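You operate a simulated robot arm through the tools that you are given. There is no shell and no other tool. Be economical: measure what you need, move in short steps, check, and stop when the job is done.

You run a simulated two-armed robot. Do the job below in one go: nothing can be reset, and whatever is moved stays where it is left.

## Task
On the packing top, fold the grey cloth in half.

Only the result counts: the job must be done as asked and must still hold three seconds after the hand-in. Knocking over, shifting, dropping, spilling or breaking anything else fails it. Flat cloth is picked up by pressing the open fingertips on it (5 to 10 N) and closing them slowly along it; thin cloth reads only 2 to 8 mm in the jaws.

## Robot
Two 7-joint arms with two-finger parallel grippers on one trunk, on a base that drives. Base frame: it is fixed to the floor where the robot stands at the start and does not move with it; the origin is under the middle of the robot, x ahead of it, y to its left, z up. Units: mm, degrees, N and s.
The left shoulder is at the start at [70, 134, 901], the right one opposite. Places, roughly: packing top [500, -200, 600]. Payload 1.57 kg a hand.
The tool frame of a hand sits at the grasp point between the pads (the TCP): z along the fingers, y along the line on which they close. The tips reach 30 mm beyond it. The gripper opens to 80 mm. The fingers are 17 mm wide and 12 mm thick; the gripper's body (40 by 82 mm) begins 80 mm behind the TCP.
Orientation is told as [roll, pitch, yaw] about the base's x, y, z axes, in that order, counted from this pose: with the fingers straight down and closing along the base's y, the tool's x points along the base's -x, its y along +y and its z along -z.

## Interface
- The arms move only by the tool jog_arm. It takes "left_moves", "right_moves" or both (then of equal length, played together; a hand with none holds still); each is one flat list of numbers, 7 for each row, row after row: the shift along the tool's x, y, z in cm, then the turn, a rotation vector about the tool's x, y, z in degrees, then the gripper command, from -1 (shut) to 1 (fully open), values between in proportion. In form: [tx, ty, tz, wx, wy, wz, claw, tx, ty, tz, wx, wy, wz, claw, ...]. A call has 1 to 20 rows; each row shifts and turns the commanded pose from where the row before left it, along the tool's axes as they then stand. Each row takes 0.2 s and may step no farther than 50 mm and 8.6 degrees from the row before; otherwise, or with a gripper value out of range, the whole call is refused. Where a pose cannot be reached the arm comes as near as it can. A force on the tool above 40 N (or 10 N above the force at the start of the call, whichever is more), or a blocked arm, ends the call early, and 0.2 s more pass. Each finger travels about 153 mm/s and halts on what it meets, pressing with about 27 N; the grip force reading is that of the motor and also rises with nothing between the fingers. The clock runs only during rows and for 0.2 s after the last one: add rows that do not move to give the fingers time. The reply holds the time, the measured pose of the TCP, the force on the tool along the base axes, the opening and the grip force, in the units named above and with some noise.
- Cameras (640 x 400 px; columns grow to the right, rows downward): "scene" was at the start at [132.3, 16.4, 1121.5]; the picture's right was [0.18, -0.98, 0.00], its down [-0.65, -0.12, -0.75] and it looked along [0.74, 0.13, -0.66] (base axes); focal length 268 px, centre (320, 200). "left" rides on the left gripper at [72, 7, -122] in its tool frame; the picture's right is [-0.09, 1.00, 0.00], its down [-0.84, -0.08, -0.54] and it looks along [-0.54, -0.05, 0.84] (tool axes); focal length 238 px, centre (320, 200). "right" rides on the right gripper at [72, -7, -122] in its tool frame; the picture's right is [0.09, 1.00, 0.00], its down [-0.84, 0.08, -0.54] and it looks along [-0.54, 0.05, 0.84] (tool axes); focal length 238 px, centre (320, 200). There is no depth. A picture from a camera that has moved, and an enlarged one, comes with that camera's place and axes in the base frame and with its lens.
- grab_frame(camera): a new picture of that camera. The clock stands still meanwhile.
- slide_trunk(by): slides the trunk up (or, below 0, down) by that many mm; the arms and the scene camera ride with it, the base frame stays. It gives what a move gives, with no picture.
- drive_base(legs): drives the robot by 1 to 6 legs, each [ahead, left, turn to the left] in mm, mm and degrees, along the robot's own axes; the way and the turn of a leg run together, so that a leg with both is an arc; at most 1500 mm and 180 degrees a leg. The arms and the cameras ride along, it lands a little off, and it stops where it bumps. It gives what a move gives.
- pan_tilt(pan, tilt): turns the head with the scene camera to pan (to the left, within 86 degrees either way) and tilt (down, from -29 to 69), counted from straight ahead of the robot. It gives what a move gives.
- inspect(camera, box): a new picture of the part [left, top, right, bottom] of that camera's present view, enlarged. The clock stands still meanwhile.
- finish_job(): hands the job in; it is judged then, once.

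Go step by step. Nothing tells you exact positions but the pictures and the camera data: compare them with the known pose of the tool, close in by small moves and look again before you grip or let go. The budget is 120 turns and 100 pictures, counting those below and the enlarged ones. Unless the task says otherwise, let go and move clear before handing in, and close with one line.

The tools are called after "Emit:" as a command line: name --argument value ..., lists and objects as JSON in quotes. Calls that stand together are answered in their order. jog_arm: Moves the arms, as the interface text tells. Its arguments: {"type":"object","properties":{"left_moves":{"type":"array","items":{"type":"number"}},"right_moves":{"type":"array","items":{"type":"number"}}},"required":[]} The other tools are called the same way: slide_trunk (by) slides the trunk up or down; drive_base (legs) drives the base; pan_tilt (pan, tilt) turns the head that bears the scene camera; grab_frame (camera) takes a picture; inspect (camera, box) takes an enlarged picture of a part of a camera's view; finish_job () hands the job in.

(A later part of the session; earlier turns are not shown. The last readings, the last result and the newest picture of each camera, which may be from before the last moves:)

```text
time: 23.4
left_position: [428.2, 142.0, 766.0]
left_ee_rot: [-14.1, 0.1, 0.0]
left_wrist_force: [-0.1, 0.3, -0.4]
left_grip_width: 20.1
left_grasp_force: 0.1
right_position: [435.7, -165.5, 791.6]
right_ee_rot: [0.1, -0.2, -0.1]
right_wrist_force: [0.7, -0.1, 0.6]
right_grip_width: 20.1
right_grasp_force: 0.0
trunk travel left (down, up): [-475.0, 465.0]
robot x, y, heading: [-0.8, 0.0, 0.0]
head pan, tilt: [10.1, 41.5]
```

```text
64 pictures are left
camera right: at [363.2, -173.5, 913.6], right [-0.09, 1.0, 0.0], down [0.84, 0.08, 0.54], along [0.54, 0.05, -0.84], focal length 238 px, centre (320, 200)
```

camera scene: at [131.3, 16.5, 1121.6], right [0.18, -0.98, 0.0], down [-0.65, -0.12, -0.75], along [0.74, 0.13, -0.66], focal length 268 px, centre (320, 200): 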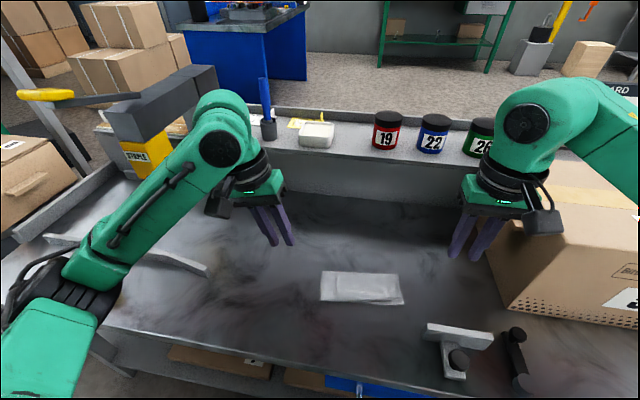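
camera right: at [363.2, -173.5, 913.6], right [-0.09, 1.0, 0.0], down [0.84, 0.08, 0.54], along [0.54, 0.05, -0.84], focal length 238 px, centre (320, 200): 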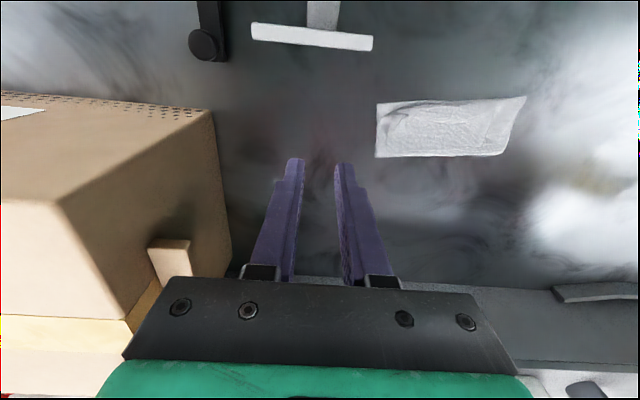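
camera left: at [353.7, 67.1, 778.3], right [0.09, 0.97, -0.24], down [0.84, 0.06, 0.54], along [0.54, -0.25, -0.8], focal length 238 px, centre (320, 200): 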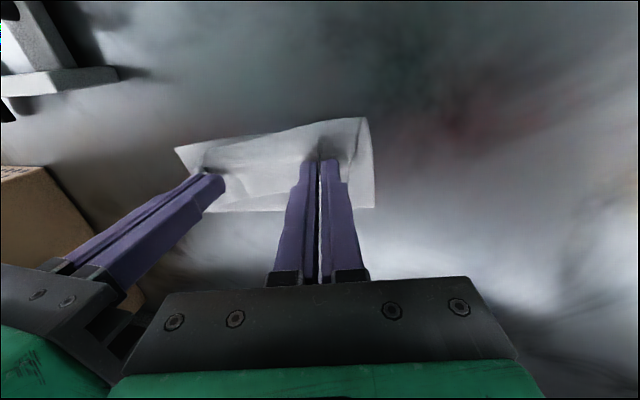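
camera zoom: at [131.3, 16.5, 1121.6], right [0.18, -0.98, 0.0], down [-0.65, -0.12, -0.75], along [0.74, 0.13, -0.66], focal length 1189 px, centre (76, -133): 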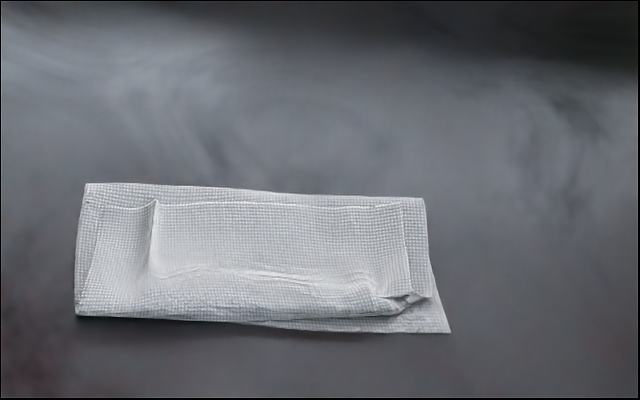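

The cloth is folded, but its footprint is only about 70 mm deep where half should be about 98 mm, so something is tucked or bunched. I'm inspecting it more closely.

Emit:
inspect --camera "right" --box '[360, 80, 540, 180]'

Emit:
grab_frame --camera "left"

Emit:
inspect --camera "scene" --box '[315, 262, 410, 312]'

```text
3.56 times, centred on (450, 130) of right
camera zoom: at [363.2, -173.5, 913.6], right [-0.09, 1.0, 0.0], down [0.84, 0.08, 0.54], along [0.54, 0.05, -0.84], focal length 848 px, centre (-142, 449)
```

zoom: 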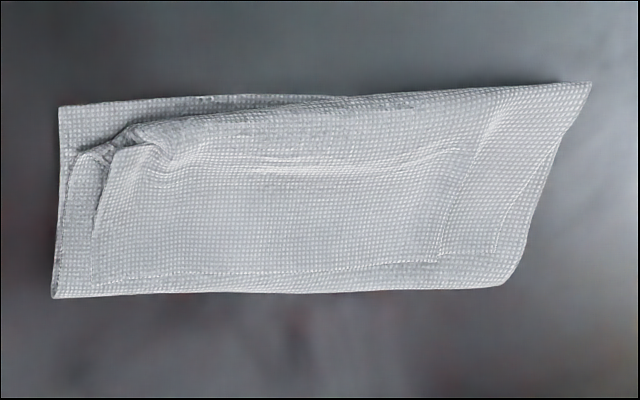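

```text
62 pictures are left
camera left: at [355.9, 177.4, 881.7], right [0.09, 0.97, -0.24], down [0.84, 0.06, 0.55], along [0.54, -0.25, -0.8], focal length 238 px, centre (320, 200)
```

left: 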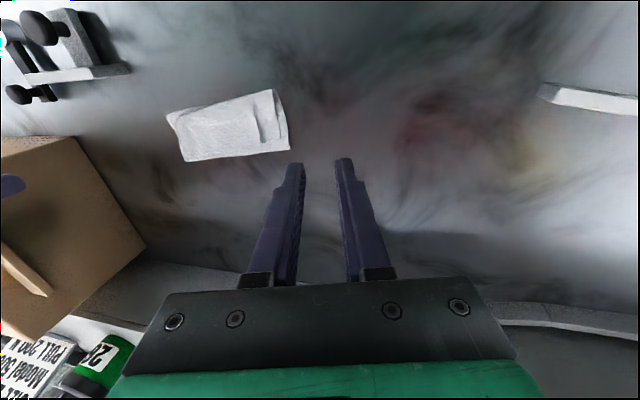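

```text
6.74 times, centred on (362, 287) of scene
camera zoom: at [131.3, 16.5, 1121.6], right [0.18, -0.98, 0.0], down [-0.65, -0.12, -0.75], along [0.74, 0.13, -0.66], focal length 1802 px, centre (34, -386)
```

zoom: 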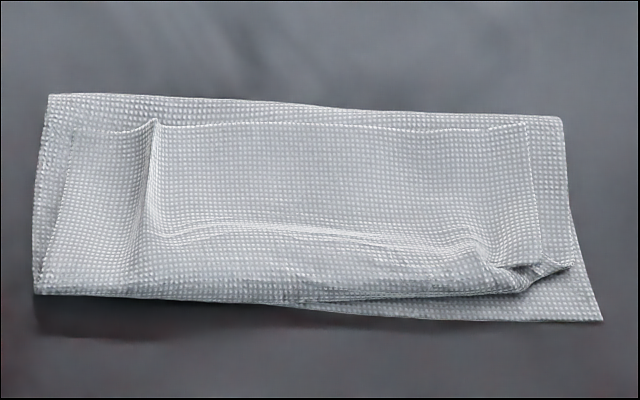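

The cloth ended up Z-folded: the gripped margin doubled back on top. The plan now is to unfold it flat, then pinch it along its mid-line with the hands yawed 90° so both halves hang together, and lay it down. First I'm un-tilting the left hand and yawing both hands.

Emit:
jog_arm --left_moves '[0, 0, 0, -7, 0, 0, -0.5, 0, 0, 0, -7, 0, 0, -0.5, 0, 0, 0, 0, 0, 8.18, -0.5, 0, 0, 0, 0, 0, 8.18, -0.5, 0, 0, 0, 0, 0, 8.18, -0.5, 0, 0, 0, 0, 0, 8.18, -0.5, 0, 0, 0, 0, 0, 8.18, -0.5, 0, 0, 0, 0, 0, 8.18, -0.5, 0, 0, 0, 0, 0, 8.18, -0.5, 0, 0, 0, 0, 0, 8.18, -0.5, 0, 0, 0, 0, 0, 8.18, -0.5, 0, 0, 0, 0, 0, 8.18, -0.5, 0, 0, 0, 0, 0, 8.18, -0.5, 0, 0, 0, 0, 0, 0, -0.5]' --right_moves '[0, 0, 0, 0, 0, 0, -0.5, 0, 0, 0, 0, 0, 0, -0.5, 0, 0, 0, 0, 0, -8.18, -0.5, 0, 0, 0, 0, 0, -8.18, -0.5, 0, 0, 0, 0, 0, -8.18, -0.5, 0, 0, 0, 0, 0, -8.18, -0.5, 0, 0, 0, 0, 0, -8.18, -0.5, 0, 0, 0, 0, 0, -8.18, -0.5, 0, 0, 0, 0, 0, -8.18, -0.5, 0, 0, 0, 0, 0, -8.18, -0.5, 0, 0, 0, 0, 0, -8.18, -0.5, 0, 0, 0, 0, 0, -8.18, -0.5, 0, 0, 0, 0, 0, -8.18, -0.5, 0, 0, 0, 0, 0, 0, -0.5]'

Emit:
grab_frame --camera "scene"

Emit:
grab_frame --camera "right"

Emit:
grab_frame --camera "left"

```text
time: 26.4
left_position: [428.5, 142.6, 764.4]
left_ee_rot: [0.0, 0.0, -90.0]
left_wrist_force: [-0.1, -0.3, 0.0]
left_grip_width: 20.1
left_grasp_force: 0.2
right_position: [436.9, -164.1, 788.8]
right_ee_rot: [0.0, 0.0, 32.7]
right_wrist_force: [-0.2, 0.5, -0.2]
right_grip_width: 20.1
right_grasp_force: 0.1
right hand out of reach, approached as far as the arm can: row 7, 8, 9, 10, 11, 12, 13
trunk travel left (down, up): [-475.0, 465.0]
robot x, y, heading: [-0.6, 1.3, 0.3]
head pan, tilt: [10.1, 41.5]
```

```text
60 pictures are left
camera scene: at [132.3, 16.4, 1121.5], right [0.18, -0.98, 0.0], down [-0.65, -0.12, -0.75], along [0.74, 0.13, -0.66], focal length 268 px, centre (320, 200)
```

scene: 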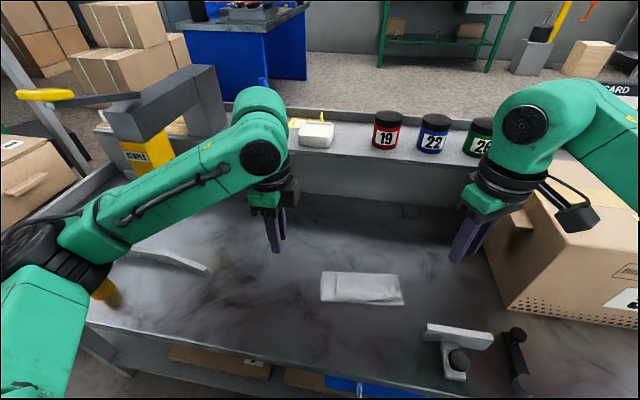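

```text
59 pictures are left
camera right: at [379.2, -210.7, 911.7], right [-0.62, 0.79, 0.0], down [0.66, 0.52, 0.54], along [0.43, 0.33, -0.84], focal length 238 px, centre (320, 200)
```

right: 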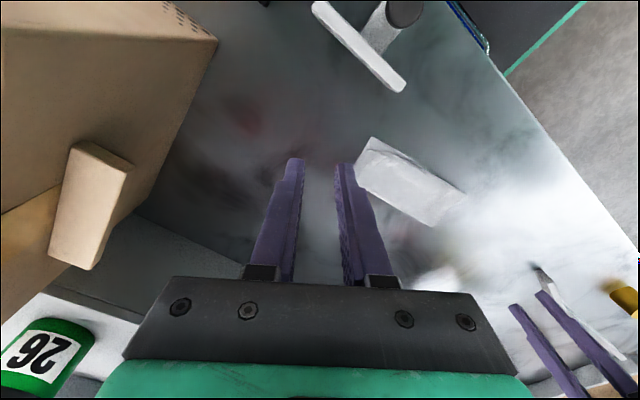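

```text
58 pictures are left
camera left: at [434.1, 213.7, 886.0], right [1.0, -0.09, 0.0], down [-0.08, -0.84, 0.54], along [-0.05, -0.54, -0.84], focal length 238 px, centre (320, 200)
```

left: 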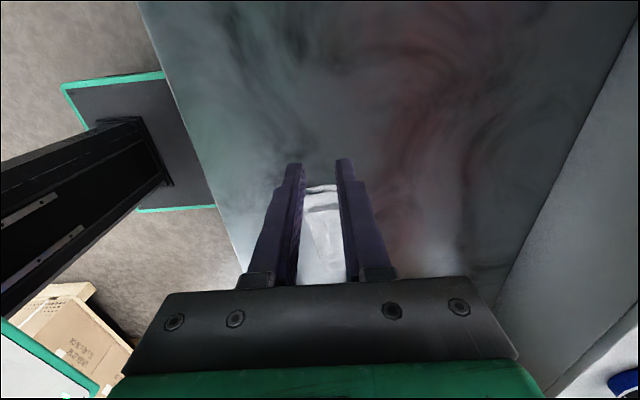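

The right hand can't yaw that way, so I'll change the fold instead: the crease will run along x, with both hands at yaw 0 closing along y. First I'm restoring both hands to yaw 0 and bringing the left over the ridge in the doubled-back flap, to unfold it.

Emit:
jog_arm --left_moves '[0, 0, 0, 0, 0, -8.18, -0.5, 0, 0, 0, 0, 0, -8.18, -0.5, 0, 0, 0, 0, 0, -8.18, -0.5, 0, 0, 0, 0, 0, -8.18, -0.5, 0, 0, 0, 0, 0, -8.18, -0.5, 0, 0, 0, 0, 0, -8.18, -0.5, 0, 0, 0, 0, 0, -8.18, -0.5, 0, 0, 0, 0, 0, -8.18, -0.5, 0, 0, 0, 0, 0, -8.18, -0.5, 0, 0, 0, 0, 0, -8.18, -0.5, 0, 0, 0, 0, 0, -8.18, -0.5, -0.3, -2.74, 1.2, 0, 0, 0, -0.5, -0.3, -2.74, 1.2, 0, 0, 0, -0.5, -0.3, -2.74, 1.2, 0, 0, 0, -0.5, -0.3, -2.74, 1.2, 0, 0, 0, -0.5]' --right_moves '[0, 0, 0, 0, 0, 8.18, -0.5, 0, 0, 0, 0, 0, 8.18, -0.5, 0, 0, 0, 0, 0, 8.18, -0.5, 0, 0, 0, 0, 0, 8.18, -0.5, 0, 0, 0, 0, 0, 0, -0.5, 0, 0, 0, 0, 0, 0, -0.5, 0, 0, 0, 0, 0, 0, -0.5, 0, 0, 0, 0, 0, 0, -0.5, 0, 0, 0, 0, 0, 0, -0.5, 0, 0, 0, 0, 0, 0, -0.5, 0, 0, 0, 0, 0, 0, -0.5, 0, 0, 0, 0, 0, 0, -0.5, 0, 0, 0, 0, 0, 0, -0.5, 0, 0, 0, 0, 0, 0, -0.5, 0, 0, 0, 0, 0, 0, -0.5]'

Emit:
grab_frame --camera "left"

```text
time: 29.6
left_position: [441.6, 33.7, 716.8]
left_ee_rot: [0.0, 0.2, 0.1]
left_wrist_force: [-0.1, -0.3, 0.5]
left_grip_width: 19.9
left_grasp_force: 0.1
right_position: [435.3, -163.8, 788.4]
right_ee_rot: [0.0, 0.0, 0.0]
right_wrist_force: [0.0, 0.3, -0.1]
right_grip_width: 20.0
right_grasp_force: 0.0
trunk travel left (down, up): [-475.0, 465.0]
robot x, y, heading: [1.7, 2.3, 0.0]
head pan, tilt: [10.1, 41.5]
```

```text
57 pictures are left
camera left: at [369.1, 38.0, 837.3], right [0.09, 1.0, 0.0], down [0.84, -0.08, 0.54], along [0.54, -0.05, -0.84], focal length 238 px, centre (320, 200)
```

left: 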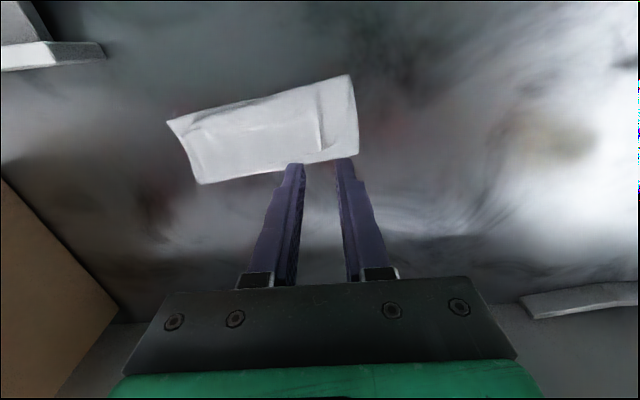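

The ridge lies right between the left fingers at y ≈ 33. I'm lowering onto it.

Emit:
jog_arm --left_moves '[0, 0, 2.5, 0, 0, 0, -0.5, 0, 0, 2.5, 0, 0, 0, -0.5, 0, 0, 0.8, 0, 0, 0, -0.5, 0, 0, 0.2, 0, 0, 0, -0.5, 0, 0, 0.15, 0, 0, 0, -0.5, 0, 0, 0, 0, 0, 0, -0.5]'

Emit:
grab_frame --camera "left"

```text
time: 31.0
left_position: [440.9, 32.0, 656.4]
left_ee_rot: [0.0, 0.0, 0.2]
left_wrist_force: [-0.1, -1.0, -0.1]
left_grip_width: 20.2
left_grasp_force: 0.1
right_position: [435.2, -164.9, 788.7]
right_ee_rot: [0.0, -0.1, 0.0]
right_wrist_force: [-0.4, 0.1, 0.3]
right_grip_width: 19.9
right_grasp_force: 0.0
trunk travel left (down, up): [-475.0, 465.0]
robot x, y, heading: [-0.5, 1.1, -0.3]
head pan, tilt: [10.1, 41.5]
```

```text
56 pictures are left
camera left: at [368.5, 38.6, 777.1], right [0.09, 1.0, 0.0], down [0.84, -0.08, 0.54], along [0.54, -0.05, -0.84], focal length 238 px, centre (320, 200)
```

left: 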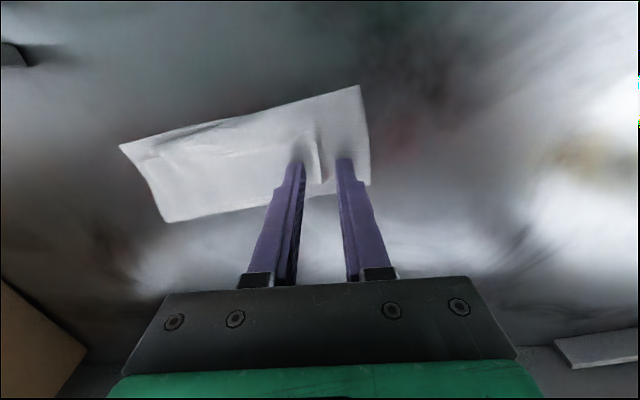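

The ridge is between the jaws. I'm going down a little more and closing slowly.

Emit:
jog_arm --left_moves '[0, 0, 0.15, 0, 0, 0, -0.5, 0, 0, 0.1, 0, 0, 0, -0.5, 0, 0, 0, 0, 0, 0, -0.55, 0, 0, 0, 0, 0, 0, -0.6, 0, 0, 0, 0, 0, 0, -0.65, 0, 0, 0, 0, 0, 0, -0.7, 0, 0, 0, 0, 0, 0, -0.75, 0, 0, 0, 0, 0, 0, -0.8, 0, 0, 0, 0, 0, 0, -0.85, 0, 0, 0, 0, 0, 0, -0.9, 0, 0, 0, 0, 0, 0, -0.95, 0, 0, 0, 0, 0, 0, -1, 0, 0, 0, 0, 0, 0, -1]'

Emit:
grab_frame --camera "left"

```text
time: 33.8
left_position: [441.8, 32.8, 652.5]
left_ee_rot: [0.0, 0.1, 0.1]
left_wrist_force: [0.1, 0.0, -0.1]
left_grip_width: 2.2
left_grasp_force: 23.5
right_position: [434.6, -164.9, 786.9]
right_ee_rot: [-0.1, 0.0, 0.0]
right_wrist_force: [-0.1, 0.3, 0.1]
right_grip_width: 20.1
right_grasp_force: 0.0
trunk travel left (down, up): [-475.0, 465.0]
robot x, y, heading: [0.9, -1.7, 0.1]
head pan, tilt: [10.1, 41.5]
```

```text
55 pictures are left
camera left: at [368.3, 38.3, 774.5], right [0.09, 1.0, 0.0], down [0.84, -0.08, 0.54], along [0.54, -0.05, -0.84], focal length 238 px, centre (320, 200)
```

left: 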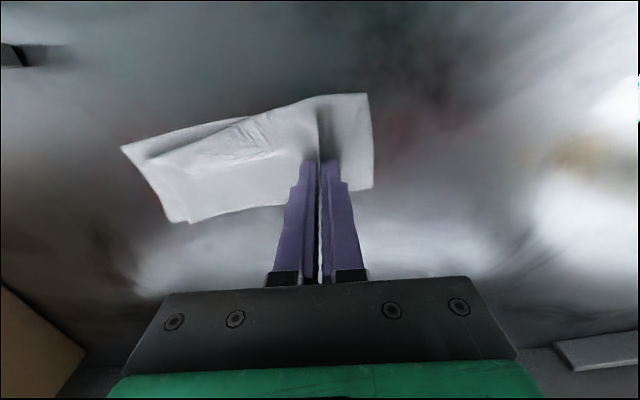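

It grips 2.2 mm. I'm lifting 40 mm to see which layer came up.

Emit:
jog_arm --left_moves '[0, 0, -2, 0, 0, 0, -1, 0, 0, -2, 0, 0, 0, -1]'

Emit:
grab_frame --camera "left"

Emit:
inspect --camera "scene" --box '[300, 230, 430, 310]'

Emit:
inspect --camera "right" --box '[360, 60, 560, 185]'

```text
time: 34.4
left_position: [440.7, 33.1, 692.0]
left_ee_rot: [-0.1, 0.0, 0.2]
left_wrist_force: [-0.5, 0.7, 0.0]
left_grip_width: 1.9
left_grasp_force: 23.3
right_position: [435.0, -165.1, 787.7]
right_ee_rot: [0.0, 0.0, 0.0]
right_wrist_force: [-0.4, -0.3, 0.4]
right_grip_width: 20.1
right_grasp_force: 0.0
trunk travel left (down, up): [-475.0, 465.0]
robot x, y, heading: [-1.2, 2.7, 0.1]
head pan, tilt: [10.1, 41.5]
```

```text
54 pictures are left
camera left: at [367.9, 39.3, 814.8], right [0.09, 1.0, 0.0], down [0.84, -0.08, 0.54], along [0.54, -0.05, -0.84], focal length 238 px, centre (320, 200)
```

left: 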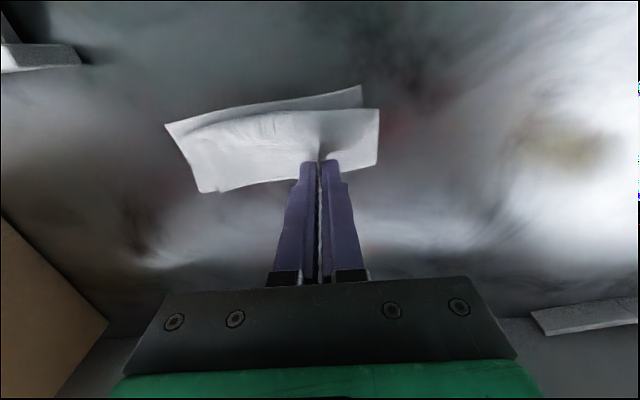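

```text
4.92 times, centred on (365, 270) of scene
camera zoom: at [132.2, 16.4, 1121.4], right [0.18, -0.98, 0.0], down [-0.65, -0.12, -0.75], along [0.74, 0.13, -0.66], focal length 1317 px, centre (98, -145)
```

zoom: 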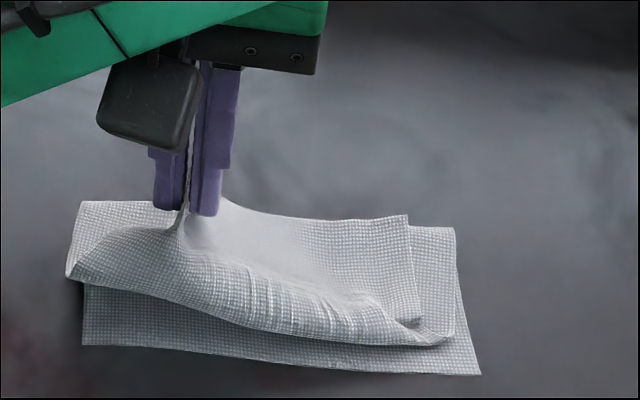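

```text
3.20 times, centred on (460, 122) of right
camera zoom: at [363.3, -172.6, 911.2], right [-0.09, 1.0, 0.0], down [0.84, 0.08, 0.54], along [0.54, 0.05, -0.84], focal length 763 px, centre (-128, 448)
```

zoom: 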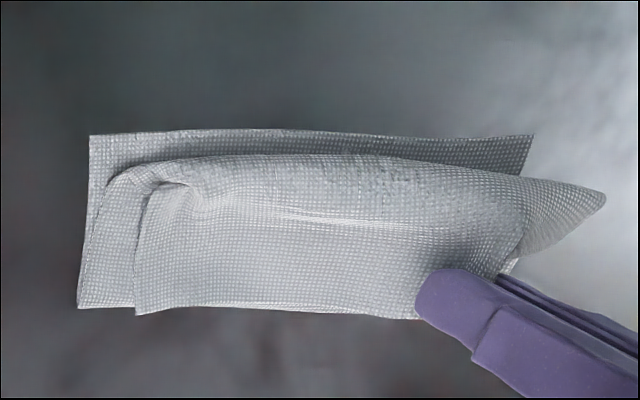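

Confirmed: it's a Z-fold, and the left hand holds the original edge. I'm pulling it up and out to +x to open the cloth flat.

Emit:
jog_arm --left_moves '[-0.5, 0.2, -2, 0, 0, 0, -1, -1, 0.3, -2, 0, 0, 0, -1, -1.5, 0.4, -1.5, 0, 0, 0, -1, -1.7, 0.4, 0, 0, 0, 0, -1, -1.7, 0.4, 0, 0, 0, 0, -1, -1.7, 0.4, 1, 0, 0, 0, -1, -1.7, 0.4, 1.5, 0, 0, 0, -1, -1.5, 0.4, 2, 0, 0, 0, -1, -1.3, 0.4, 2, 0, 0, 0, -1, -1.2, 0.3, 2, 0, 0, 0, -1, 0, 0, 0, 0, 0, 0, -1]'

Emit:
inspect --camera "scene" --box '[270, 190, 450, 320]'

Emit:
grab_frame --camera "right"

```text
time: 36.8
left_position: [577.5, 69.8, 664.3]
left_ee_rot: [0.0, 0.0, 0.1]
left_wrist_force: [-0.1, -0.1, 0.2]
left_grip_width: 2.2
left_grasp_force: 23.8
right_position: [435.9, -165.8, 788.5]
right_ee_rot: [0.0, -0.1, 0.0]
right_wrist_force: [0.1, -0.6, -0.5]
right_grip_width: 20.1
right_grasp_force: 0.1
trunk travel left (down, up): [-475.0, 465.0]
robot x, y, heading: [-0.2, 3.8, -0.1]
head pan, tilt: [10.1, 41.5]
```

```text
3.08 times, centred on (360, 255) of scene
camera zoom: at [132.1, 16.5, 1121.5], right [0.18, -0.98, 0.0], down [-0.65, -0.12, -0.75], along [0.74, 0.13, -0.66], focal length 823 px, centre (197, 31)
```

zoom: 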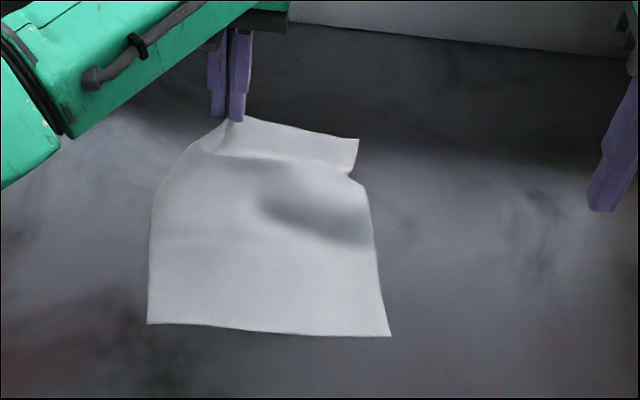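

```text
50 pictures are left
camera right: at [363.2, -172.6, 911.3], right [-0.09, 1.0, 0.0], down [0.84, 0.08, 0.54], along [0.54, 0.05, -0.84], focal length 238 px, centre (320, 200)
```

right: 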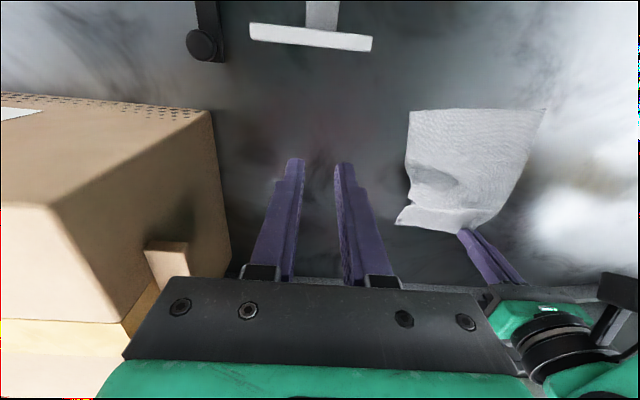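

It unfolded nicely. I'm pulling a bit more taut, setting it down and letting go.

Emit:
jog_arm --left_moves '[-1, 0, 0, 0, 0, 0, -1, -0.5, 0, 1.0, 0, 0, 0, -1, 0, 0, 0, 0, 0, 0, -0.9, 0, 0, 0, 0, 0, 0, -0.75, 0, 0, 0, 0, 0, 0, -0.6, 0, 0, 0, 0, 0, 0, -0.4, 0, 0, -0.5, 0, 0, 0, -0.4, 0, 0, -3, 0, 0, 0, -0.4, 0, 2, -4, 0, 0, 0, -0.4, 0, 4, -2, 0, 0, 0, -0.4]'

Emit:
inspect --camera "scene" --box '[270, 190, 450, 320]'

Emit:
grab_frame --camera "left"

Emit:
inspect --camera "right" --box '[360, 80, 600, 250]'

```text
time: 39.0
left_position: [590.8, 130.2, 749.5]
left_ee_rot: [-0.1, 0.0, 0.1]
left_wrist_force: [1.3, 0.0, 0.7]
left_grip_width: 24.1
left_grasp_force: 0.0
right_position: [435.6, -164.1, 788.4]
right_ee_rot: [0.0, 0.0, 0.0]
right_wrist_force: [0.1, -0.5, 0.0]
right_grip_width: 20.0
right_grasp_force: 0.1
trunk travel left (down, up): [-475.0, 465.0]
robot x, y, heading: [0.6, -1.2, 0.2]
head pan, tilt: [10.1, 41.5]
```

```text
3.08 times, centred on (360, 255) of scene
camera zoom: at [132.3, 17.5, 1121.4], right [0.18, -0.98, 0.0], down [-0.65, -0.12, -0.75], along [0.74, 0.13, -0.66], focal length 823 px, centre (197, 31)
```

zoom: 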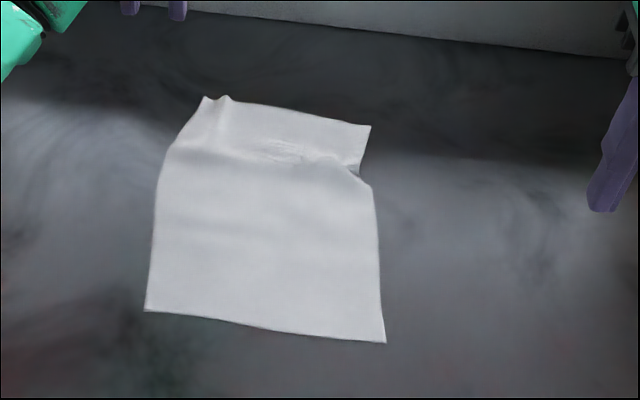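

```text
48 pictures are left
camera left: at [519.3, 135.8, 871.1], right [0.09, 1.0, 0.0], down [0.84, -0.08, 0.54], along [0.54, -0.05, -0.84], focal length 238 px, centre (320, 200)
```

left: 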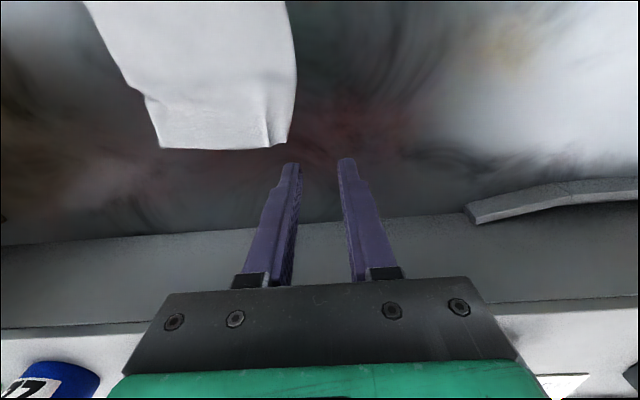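

```text
2.35 times, centred on (480, 165) of right
camera zoom: at [363.4, -171.8, 911.4], right [-0.09, 1.0, 0.0], down [0.84, 0.08, 0.54], along [0.54, 0.05, -0.84], focal length 561 px, centre (-56, 282)
```

zoom: 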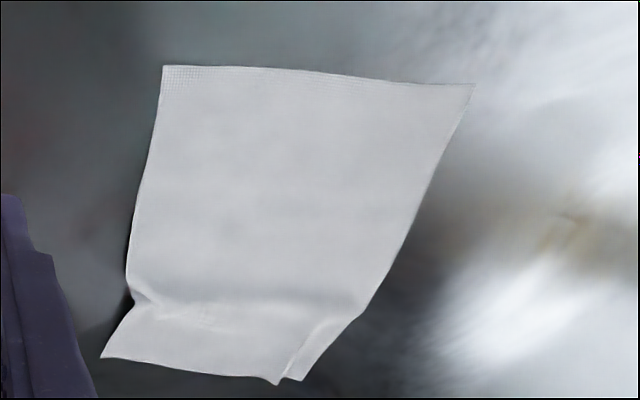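

The cloth is flat again, apart from slight wrinkles: near edge x ≈ 413 with y −57…100, far edge x ≈ 608. Its mid-line runs along x at y ≈ 22–26, so I'm putting the left hand over the far end of it and the right hand over the near end.

Emit:
jog_arm --left_moves '[0.22, -2.65, 1.25, 0, 0, 0, -0.25, 0.22, -2.65, 1.25, 0, 0, 0, -0.25, 0.22, -2.65, 1.25, 0, 0, 0, -0.25, 0.22, -2.65, 1.25, 0, 0, 0, -0.25, 0, 0, 0, 0, 0, 0, -0.25, 0, 0, 0, 0, 0, 0, -0.25]' --right_moves '[0.07, 3.72, 1.7, 0, 0, 0, -0.25, 0.07, 3.72, 1.7, 0, 0, 0, -0.25, 0.07, 3.72, 1.7, 0, 0, 0, -0.25, 0.07, 3.72, 1.7, 0, 0, 0, -0.25, 0.07, 3.72, 1.7, 0, 0, 0, -0.25, 0, 0, 0, 0, 0, 0, -0.25]'

Emit:
grab_frame --camera "left"

Emit:
grab_frame --camera "right"

Emit:
grab_frame --camera "scene"

```text
time: 40.0
left_position: [585.3, 34.7, 697.1]
left_ee_rot: [0.1, 0.5, 1.0]
left_wrist_force: [-0.3, 0.6, 0.6]
left_grip_width: 30.3
left_grasp_force: 0.0
right_position: [435.4, -19.3, 721.5]
right_ee_rot: [-0.2, 0.3, -0.6]
right_wrist_force: [-13.1, -11.9, -1.0]
right_grip_width: 29.6
right_grasp_force: 0.0
trunk travel left (down, up): [-475.0, 465.0]
robot x, y, heading: [2.2, -2.5, -0.1]
head pan, tilt: [10.1, 41.5]
stopped in row 5 (right hand): the force on the tool passed its limit (the readings are from after the stop); the commanded pose is now the measured one
```

```text
46 pictures are left
camera left: at [514.2, 38.8, 820.1], right [0.07, 1.0, 0.0], down [0.84, -0.06, 0.54], along [0.53, -0.04, -0.84], focal length 238 px, centre (320, 200)
```

left: 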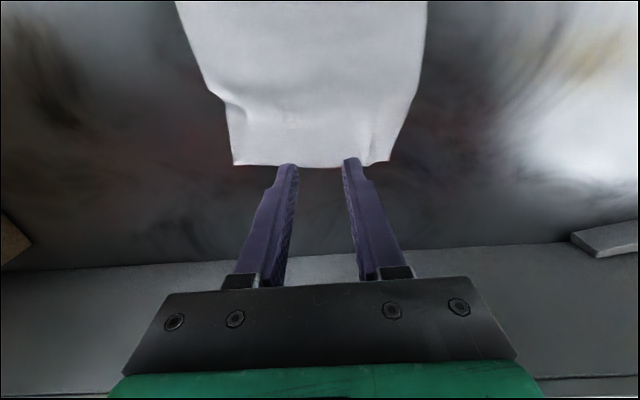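

```text
45 pictures are left
camera right: at [363.0, -25.7, 844.6], right [-0.08, 1.0, 0.0], down [0.84, 0.07, 0.54], along [0.54, 0.04, -0.84], focal length 238 px, centre (320, 200)
```

right: 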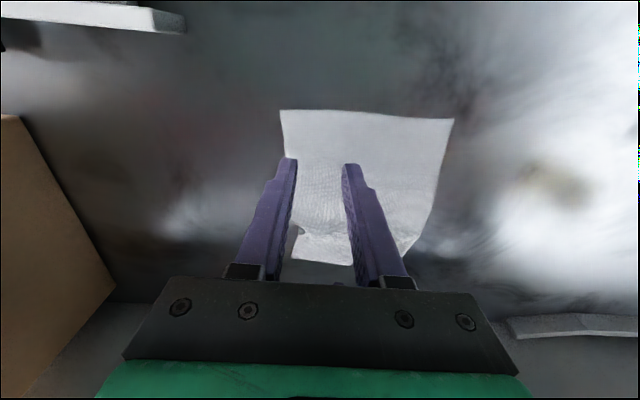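

```text
44 pictures are left
camera scene: at [132.6, 16.9, 1121.4], right [0.18, -0.98, 0.0], down [-0.65, -0.12, -0.75], along [0.74, 0.13, -0.66], focal length 268 px, centre (320, 200)
```

scene: 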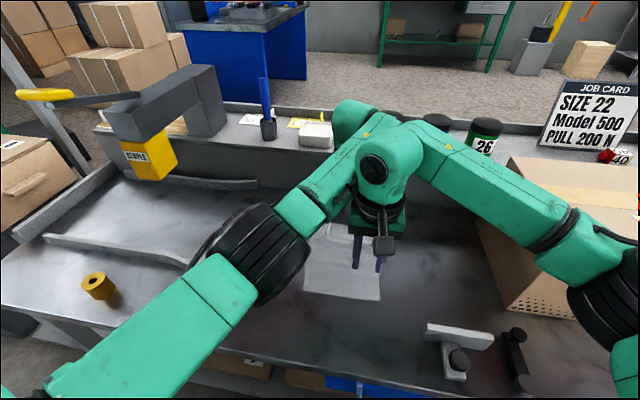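

The left forearm and the right wrist bumped, so those positions conflict. Instead I'll use a crease along y at x ≈ 510, with one hand at each side end: left yawed −90° (which it can reach) and right at yaw 0. First I'm backing the right hand out and repositioning both.

Emit:
jog_arm --right_moves '[0, -3, -1, 0, 0, 0, -0.4, 0, -3, -1, 0, 0, 0, -0.4, 0, -3, 0, 0, 0, 0, -0.4]' --left_moves '[0, 0, 0, 0, 0, 0, -0.4, 0, 0, 0, 0, 0, 0, -0.4, 0, 0, -1, 0, 0, 0, -0.4]'

Emit:
jog_arm --left_moves '[2.5, 1.8, -1.5, 0, 0, 0, -0.4, 2.5, 1.8, -1.5, 0, 0, 0, -0.4, 2.5, 1.5, 0, 0, 0, 0, -0.4, 0, 0, 0, 0, 0, 8.27, -0.4, 0, 0, 0, 0, 0, 8.27, -0.4, 0, 0, 0, 0, 0, 8.27, -0.4, 0, 0, 0, 0, 0, 8.27, -0.4, 0, 0, 0, 0, 0, 8.27, -0.4, 0, 0, 0, 0, 0, 8.27, -0.4, 0, 0, 0, 0, 0, 8.27, -0.4, 0, 0, 0, 0, 0, 8.27, -0.4, 0, 0, 0, 0, 0, 8.27, -0.4, 0, 0, 0, 0, 0, 8.27, -0.4, 0, 0, 0, 0, 0, 8.27, -0.4, 0, 0, 0, 0, 0, 0, -0.4]'

Emit:
grab_frame --camera "scene"

Emit:
grab_frame --camera "left"

```text
time: 40.9
left_position: [584.9, 29.9, 709.1]
left_ee_rot: [0.2, 0.4, 0.8]
left_wrist_force: [0.4, 0.7, -0.3]
left_grip_width: 23.9
left_grasp_force: 0.1
right_position: [433.3, -110.1, 742.7]
right_ee_rot: [0.0, 0.1, -0.6]
right_wrist_force: [0.6, -0.7, -0.5]
right_grip_width: 24.0
right_grasp_force: 0.1
trunk travel left (down, up): [-475.0, 465.0]
robot x, y, heading: [1.2, 0.1, 0.1]
head pan, tilt: [10.1, 41.5]
```

```text
time: 44.0
left_position: [543.6, 62.4, 726.7]
left_ee_rot: [-0.3, 0.1, -90.3]
left_wrist_force: [0.3, 0.0, 0.0]
left_grip_width: 24.1
left_grasp_force: 0.0
left hand out of reach, approached as far as the arm can: row 1, 2
right_position: [433.8, -110.2, 742.5]
right_ee_rot: [-0.1, 0.1, -0.6]
right_wrist_force: [-0.9, -0.3, -0.5]
right_grip_width: 24.1
right_grasp_force: 0.1
trunk travel left (down, up): [-475.0, 465.0]
robot x, y, heading: [3.5, -5.3, -0.0]
head pan, tilt: [10.1, 41.5]
```

```text
43 pictures are left
camera scene: at [132.3, 16.3, 1121.5], right [0.18, -0.98, 0.0], down [-0.65, -0.12, -0.75], along [0.74, 0.13, -0.66], focal length 268 px, centre (320, 200)
```

scene: 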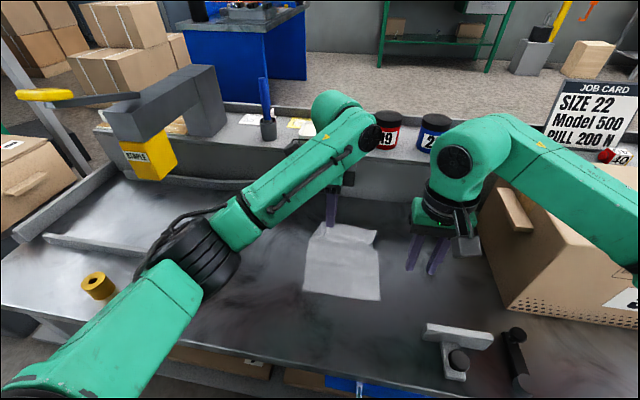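

```text
42 pictures are left
camera left: at [550.1, 133.0, 847.8], right [1.0, -0.1, -0.01], down [-0.08, -0.84, 0.54], along [-0.06, -0.54, -0.84], focal length 238 px, centre (320, 200)
```

left: 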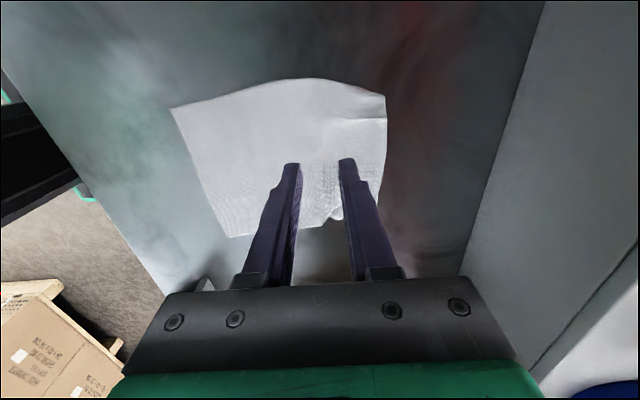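

The left hand is now at yaw −90°, and the cloth's mid-line is at x ≈ 508. I'm moving the left hand to (508, 85) and the right to (508, −28), low above the cloth.

Emit:
jog_arm --left_moves '[0.75, -1.2, 0.6, 0, 0, 0, -0.4, 0.75, -1.2, 1.5, 0, 0, 0, -0.4, 0.76, -1.16, 1.5, 0, 0, 0, -0.4, 0, 0, 1.5, 0, 0, 0, -0.4, 0, 0, 0.5, 0, 0, 0, -0.4]' --right_moves '[-2.5, 2.7, 0.5, 0, 0, 0, -0.4, -2.5, 2.7, 1.5, 0, 0, 0, -0.4, -2.4, 2.8, 1.5, 0, 0, 0, -0.4, 0, 0, 2, 0, 0, 0, -0.4, 0, 0, 1.7, 0, 0, 0, -0.4]'

Emit:
grab_frame --camera "left"

Emit:
grab_frame --camera "right"

```text
time: 45.2
left_position: [507.2, 86.1, 671.1]
left_ee_rot: [-0.4, 0.1, -90.1]
left_wrist_force: [-0.3, 0.1, -0.8]
left_grip_width: 23.9
left_grasp_force: 0.1
right_position: [509.5, -29.8, 669.0]
right_ee_rot: [-0.2, 0.1, -0.5]
right_wrist_force: [0.3, -0.7, -0.1]
right_grip_width: 23.9
right_grasp_force: 0.1
trunk travel left (down, up): [-475.0, 465.0]
robot x, y, heading: [0.4, -2.9, -0.1]
head pan, tilt: [10.1, 41.5]
```

```text
41 pictures are left
camera left: at [514.7, 156.2, 792.1], right [1.0, -0.09, -0.01], down [-0.07, -0.84, 0.54], along [-0.06, -0.54, -0.84], focal length 238 px, centre (320, 200)
```

left: 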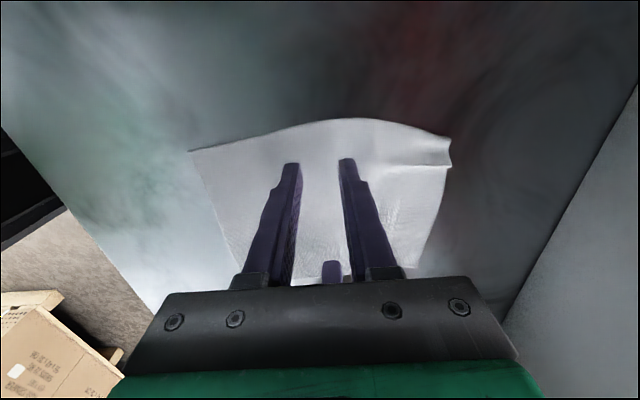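

```text
40 pictures are left
camera right: at [437.1, -35.6, 792.4], right [-0.08, 1.0, 0.0], down [0.84, 0.07, 0.54], along [0.54, 0.04, -0.84], focal length 238 px, centre (320, 200)
```

right: 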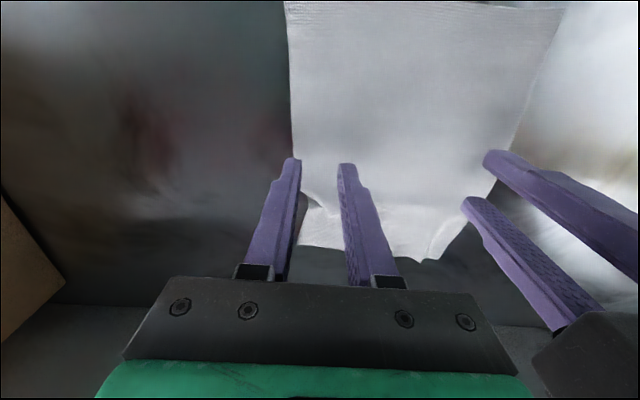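

The left can move out about 10 mm and the right should go in about 6 mm. I'm adjusting and descending to contact.

Emit:
jog_arm --left_moves '[1.0, 0, 0.5, 0, 0, 0, -0.4, 0, 0, 1.0, 0, 0, 0, -0.4, 0, 0, 0.3, 0, 0, 0, -0.4, 0, 0, 0.15, 0, 0, 0, -0.4, 0, 0, 0, 0, 0, 0, -0.4]' --right_moves '[0, 0.6, 0.5, 0, 0, 0, -0.4, 0, 0, 0.8, 0, 0, 0, -0.4, 0, 0, 0.3, 0, 0, 0, -0.4, 0, 0, 0.15, 0, 0, 0, -0.4, 0, 0, 0, 0, 0, 0, -0.4]'

```text
time: 46.5
left_position: [506.8, 96.7, 652.4]
left_ee_rot: [-0.2, 0.0, -90.0]
left_wrist_force: [0.8, 0.7, 5.2]
left_grip_width: 24.0
left_grasp_force: 0.4
right_position: [508.9, -23.0, 652.8]
right_ee_rot: [-0.2, 0.1, -0.6]
right_wrist_force: [0.3, -0.1, 0.0]
right_grip_width: 23.9
right_grasp_force: 0.1
trunk travel left (down, up): [-475.0, 465.0]
robot x, y, heading: [-0.5, -0.4, -0.2]
head pan, tilt: [10.1, 41.5]
```

Emit:
jog_arm --left_moves '[0, 0, 0.05, 0, 0, 0, -0.4, 0, 0, 0, 0, 0, 0, -0.4, 0, 0, 0, 0, 0, 0, -0.4]' --right_moves '[0, 0, 0.15, 0, 0, 0, -0.4, 0, 0, 0.1, 0, 0, 0, -0.4, 0, 0, 0, 0, 0, 0, -0.4]'

Emit:
grab_frame --camera "right"

Emit:
grab_frame --camera "left"

```text
time: 47.2
left_position: [506.9, 94.8, 651.4]
left_ee_rot: [-0.3, 0.1, -90.1]
left_wrist_force: [1.2, 0.6, 4.3]
left_grip_width: 24.1
left_grasp_force: 1.1
right_position: [508.2, -21.9, 652.1]
right_ee_rot: [-0.1, -0.1, -0.7]
right_wrist_force: [1.6, -0.2, 10.2]
right_grip_width: 24.1
right_grasp_force: 0.1
trunk travel left (down, up): [-475.0, 465.0]
robot x, y, heading: [1.3, 2.4, -0.0]
head pan, tilt: [10.1, 41.5]
```

```text
39 pictures are left
camera right: at [435.6, -28.9, 774.1], right [-0.08, 1.0, 0.0], down [0.84, 0.07, 0.54], along [0.54, 0.04, -0.84], focal length 238 px, centre (320, 200)
```

right: 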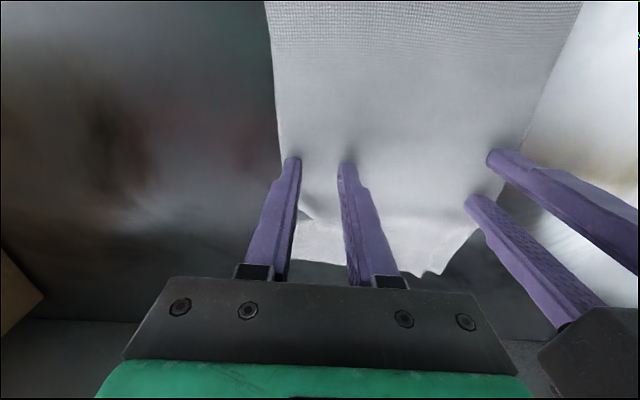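

```text
38 pictures are left
camera left: at [512.9, 165.7, 772.8], right [1.0, -0.09, -0.01], down [-0.08, -0.84, 0.54], along [-0.05, -0.54, -0.84], focal length 238 px, centre (320, 200)
```

left: 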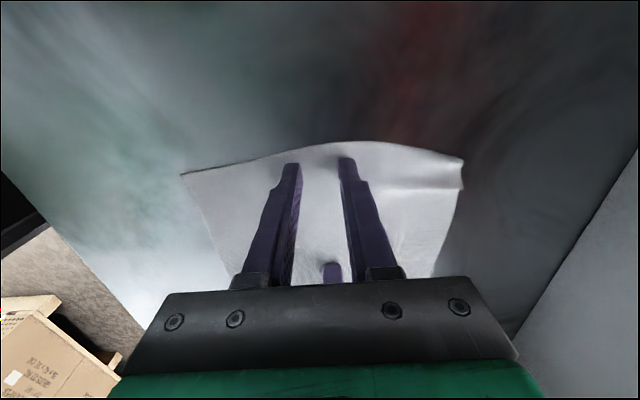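

Positions look good. I'm pressing slightly firmer and closing slowly.

Emit:
jog_arm --left_moves '[0, 0, 0.1, 0, 0, 0, -0.4, 0, 0, 0, 0, 0, 0, -0.46, 0, 0, 0, 0, 0, 0, -0.52, 0, 0, 0, 0, 0, 0, -0.58, 0, 0, 0, 0, 0, 0, -0.64, 0, 0, 0, 0, 0, 0, -0.7, 0, 0, 0, 0, 0, 0, -0.76, 0, 0, 0, 0, 0, 0, -0.82, 0, 0, 0, 0, 0, 0, -0.88, 0, 0, 0, 0, 0, 0, -0.94, 0, 0, 0, 0, 0, 0, -1, 0, 0, 0, 0, 0, 0, -1]' --right_moves '[0, 0, 0.04, 0, 0, 0, -0.4, 0, 0, 0, 0, 0, 0, -0.46, 0, 0, 0, 0, 0, 0, -0.52, 0, 0, 0, 0, 0, 0, -0.58, 0, 0, 0, 0, 0, 0, -0.64, 0, 0, 0, 0, 0, 0, -0.7, 0, 0, 0, 0, 0, 0, -0.76, 0, 0, 0, 0, 0, 0, -0.82, 0, 0, 0, 0, 0, 0, -0.88, 0, 0, 0, 0, 0, 0, -0.94, 0, 0, 0, 0, 0, 0, -1, 0, 0, 0, 0, 0, 0, -1]'

Emit:
grab_frame --camera "right"

Emit:
grab_frame --camera "left"

```text
time: 49.9
left_position: [504.3, 94.8, 651.4]
left_ee_rot: [-0.2, 0.0, -90.1]
left_wrist_force: [0.0, -1.3, 1.1]
left_grip_width: 1.7
left_grasp_force: 23.7
right_position: [508.7, -22.5, 651.2]
right_ee_rot: [-0.1, -0.1, -0.6]
right_wrist_force: [0.3, 0.2, 27.3]
right_grip_width: 1.8
right_grasp_force: 23.8
trunk travel left (down, up): [-475.0, 465.0]
robot x, y, heading: [-1.9, 0.8, -0.2]
head pan, tilt: [10.1, 41.5]
```

```text
37 pictures are left
camera right: at [434.3, -29.1, 773.9], right [-0.08, 1.0, 0.0], down [0.84, 0.07, 0.54], along [0.54, 0.04, -0.84], focal length 238 px, centre (320, 200)
```

right: 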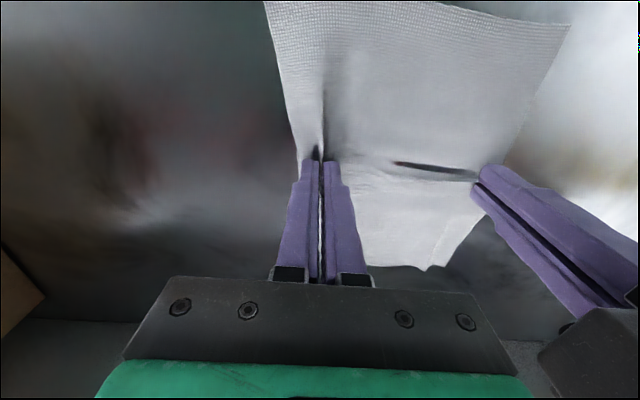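

```text
36 pictures are left
camera left: at [511.7, 165.6, 773.1], right [1.0, -0.09, 0.0], down [-0.08, -0.84, 0.54], along [-0.05, -0.54, -0.84], focal length 238 px, centre (320, 200)
```

left: 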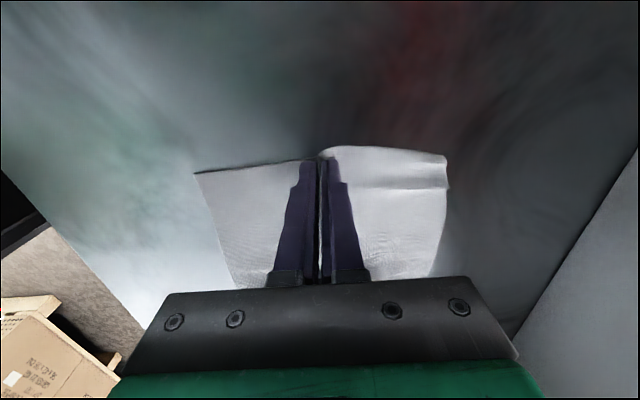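

Both jaws hold (1.7 and 1.8 mm), with a neat ridge along the crease line. I'm lifting both straight up so the halves hang.

Emit:
jog_arm --left_moves '[0, 0, -1, 0, 0, 0, -1, 0, 0, -1.5, 0, 0, 0, -1, 0, 0, -1.5, 0, 0, 0, -1, 0, 0, -1.5, 0, 0, 0, -1, 0, 0, -1.5, 0, 0, 0, -1, 0, 0, -1.5, 0, 0, 0, -1, 0, 0, -1.5, 0, 0, 0, -1, 0, 0, -1, 0, 0, 0, -1, 0, 0, 0, 0, 0, 0, -1, 0, 0, 0, 0, 0, 0, -1]' --right_moves '[0, 0, -1, 0, 0, 0, -1, 0, 0, -1.5, 0, 0, 0, -1, 0, 0, -1.5, 0, 0, 0, -1, 0, 0, -1.5, 0, 0, 0, -1, 0, 0, -1.5, 0, 0, 0, -1, 0, 0, -1.5, 0, 0, 0, -1, 0, 0, -1.5, 0, 0, 0, -1, 0, 0, -1, 0, 0, 0, -1, 0, 0, 0, 0, 0, 0, -1, 0, 0, 0, 0, 0, 0, -1]'

Emit:
grab_frame --camera "right"

Emit:
grab_frame --camera "left"

Emit:
inspect --camera "scene" --box '[260, 150, 440, 310]'

```text
time: 52.0
left_position: [507.2, 94.6, 760.7]
left_ee_rot: [-0.5, 0.1, -90.0]
left_wrist_force: [-0.4, 0.1, 0.4]
left_grip_width: 1.7
left_grasp_force: 23.4
right_position: [507.9, -21.7, 759.1]
right_ee_rot: [-0.2, 0.1, -0.5]
right_wrist_force: [0.0, 0.8, -0.8]
right_grip_width: 1.3
right_grasp_force: 23.5
trunk travel left (down, up): [-475.0, 465.0]
robot x, y, heading: [6.7, 0.1, -0.0]
head pan, tilt: [10.1, 41.5]
```

```text
35 pictures are left
camera right: at [436.2, -28.8, 882.6], right [-0.08, 1.0, 0.0], down [0.84, 0.07, 0.54], along [0.54, 0.04, -0.84], focal length 238 px, centre (320, 200)
```

right: 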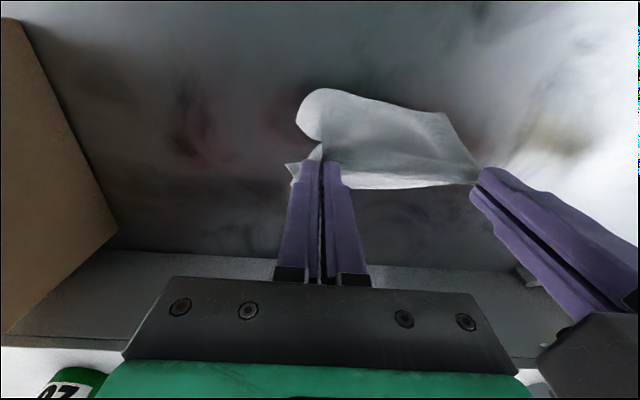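

```text
34 pictures are left
camera left: at [515.1, 165.8, 881.7], right [1.0, -0.09, -0.01], down [-0.07, -0.84, 0.54], along [-0.06, -0.54, -0.84], focal length 238 px, centre (320, 200)
```

left: 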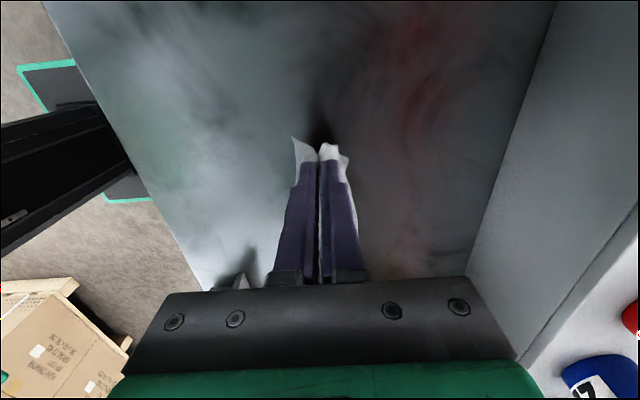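

```text
2.50 times, centred on (350, 230) of scene
camera zoom: at [132.3, 16.4, 1121.5], right [0.18, -0.98, 0.0], down [-0.65, -0.12, -0.75], along [0.74, 0.13, -0.66], focal length 669 px, centre (245, 125)
```

zoom: 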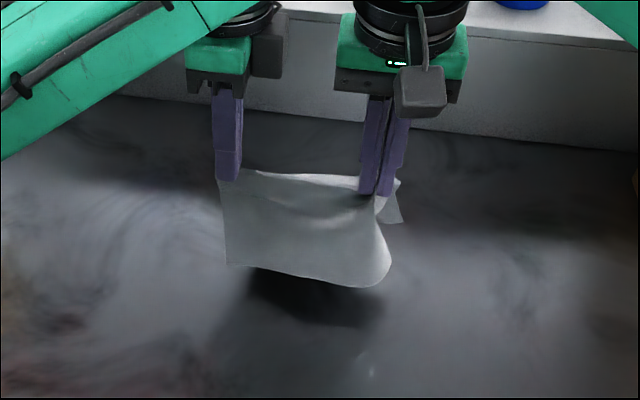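

The cloth hangs doubled over the crease. I'm spreading the hands a little to straighten the top and checking the right corners.

Emit:
jog_arm --right_moves '[0, -0.4, 0, 0, 0, 0, -1, 0, -0.3, 0, 0, 0, 0, -1, 0, 0, 0, 0, 0, 0, -1, 0, 0, 0, 0, 0, 0, -1, 0, 0, 0, 0, 0, 0, -1]'

Emit:
inspect --camera "right" --box '[260, 70, 500, 220]'

Emit:
inspect --camera "scene" --box '[300, 180, 420, 260]'

```text
time: 53.2
left_position: [509.3, 95.0, 758.9]
left_ee_rot: [-0.4, 0.1, -90.1]
left_wrist_force: [0.9, -8.0, -0.4]
left_grip_width: 2.1
left_grasp_force: 23.3
right_position: [508.1, -29.5, 759.5]
right_ee_rot: [-0.1, 0.1, -0.5]
right_wrist_force: [-0.8, 6.6, 0.8]
right_grip_width: 1.7
right_grasp_force: 23.8
trunk travel left (down, up): [-475.0, 465.0]
robot x, y, heading: [-1.4, -4.5, 0.1]
head pan, tilt: [10.1, 41.5]
```

```text
2.67 times, centred on (380, 145) of right
camera zoom: at [436.6, -35.7, 882.4], right [-0.08, 1.0, 0.0], down [0.84, 0.07, 0.54], along [0.54, 0.04, -0.84], focal length 636 px, centre (160, 347)
```

zoom: 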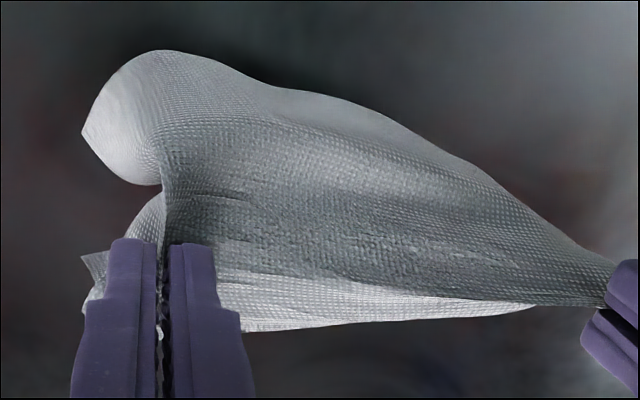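

```text
5.00 times, centred on (360, 220) of scene
camera zoom: at [132.4, 16.4, 1121.5], right [0.18, -0.98, 0.0], down [-0.65, -0.12, -0.75], along [0.74, 0.13, -0.66], focal length 1338 px, centre (120, 100)
```

zoom: 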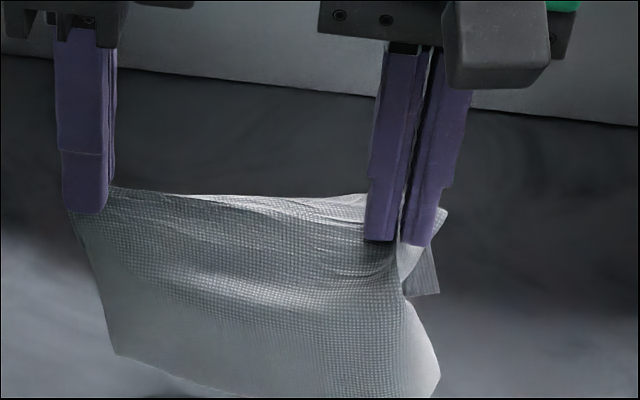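

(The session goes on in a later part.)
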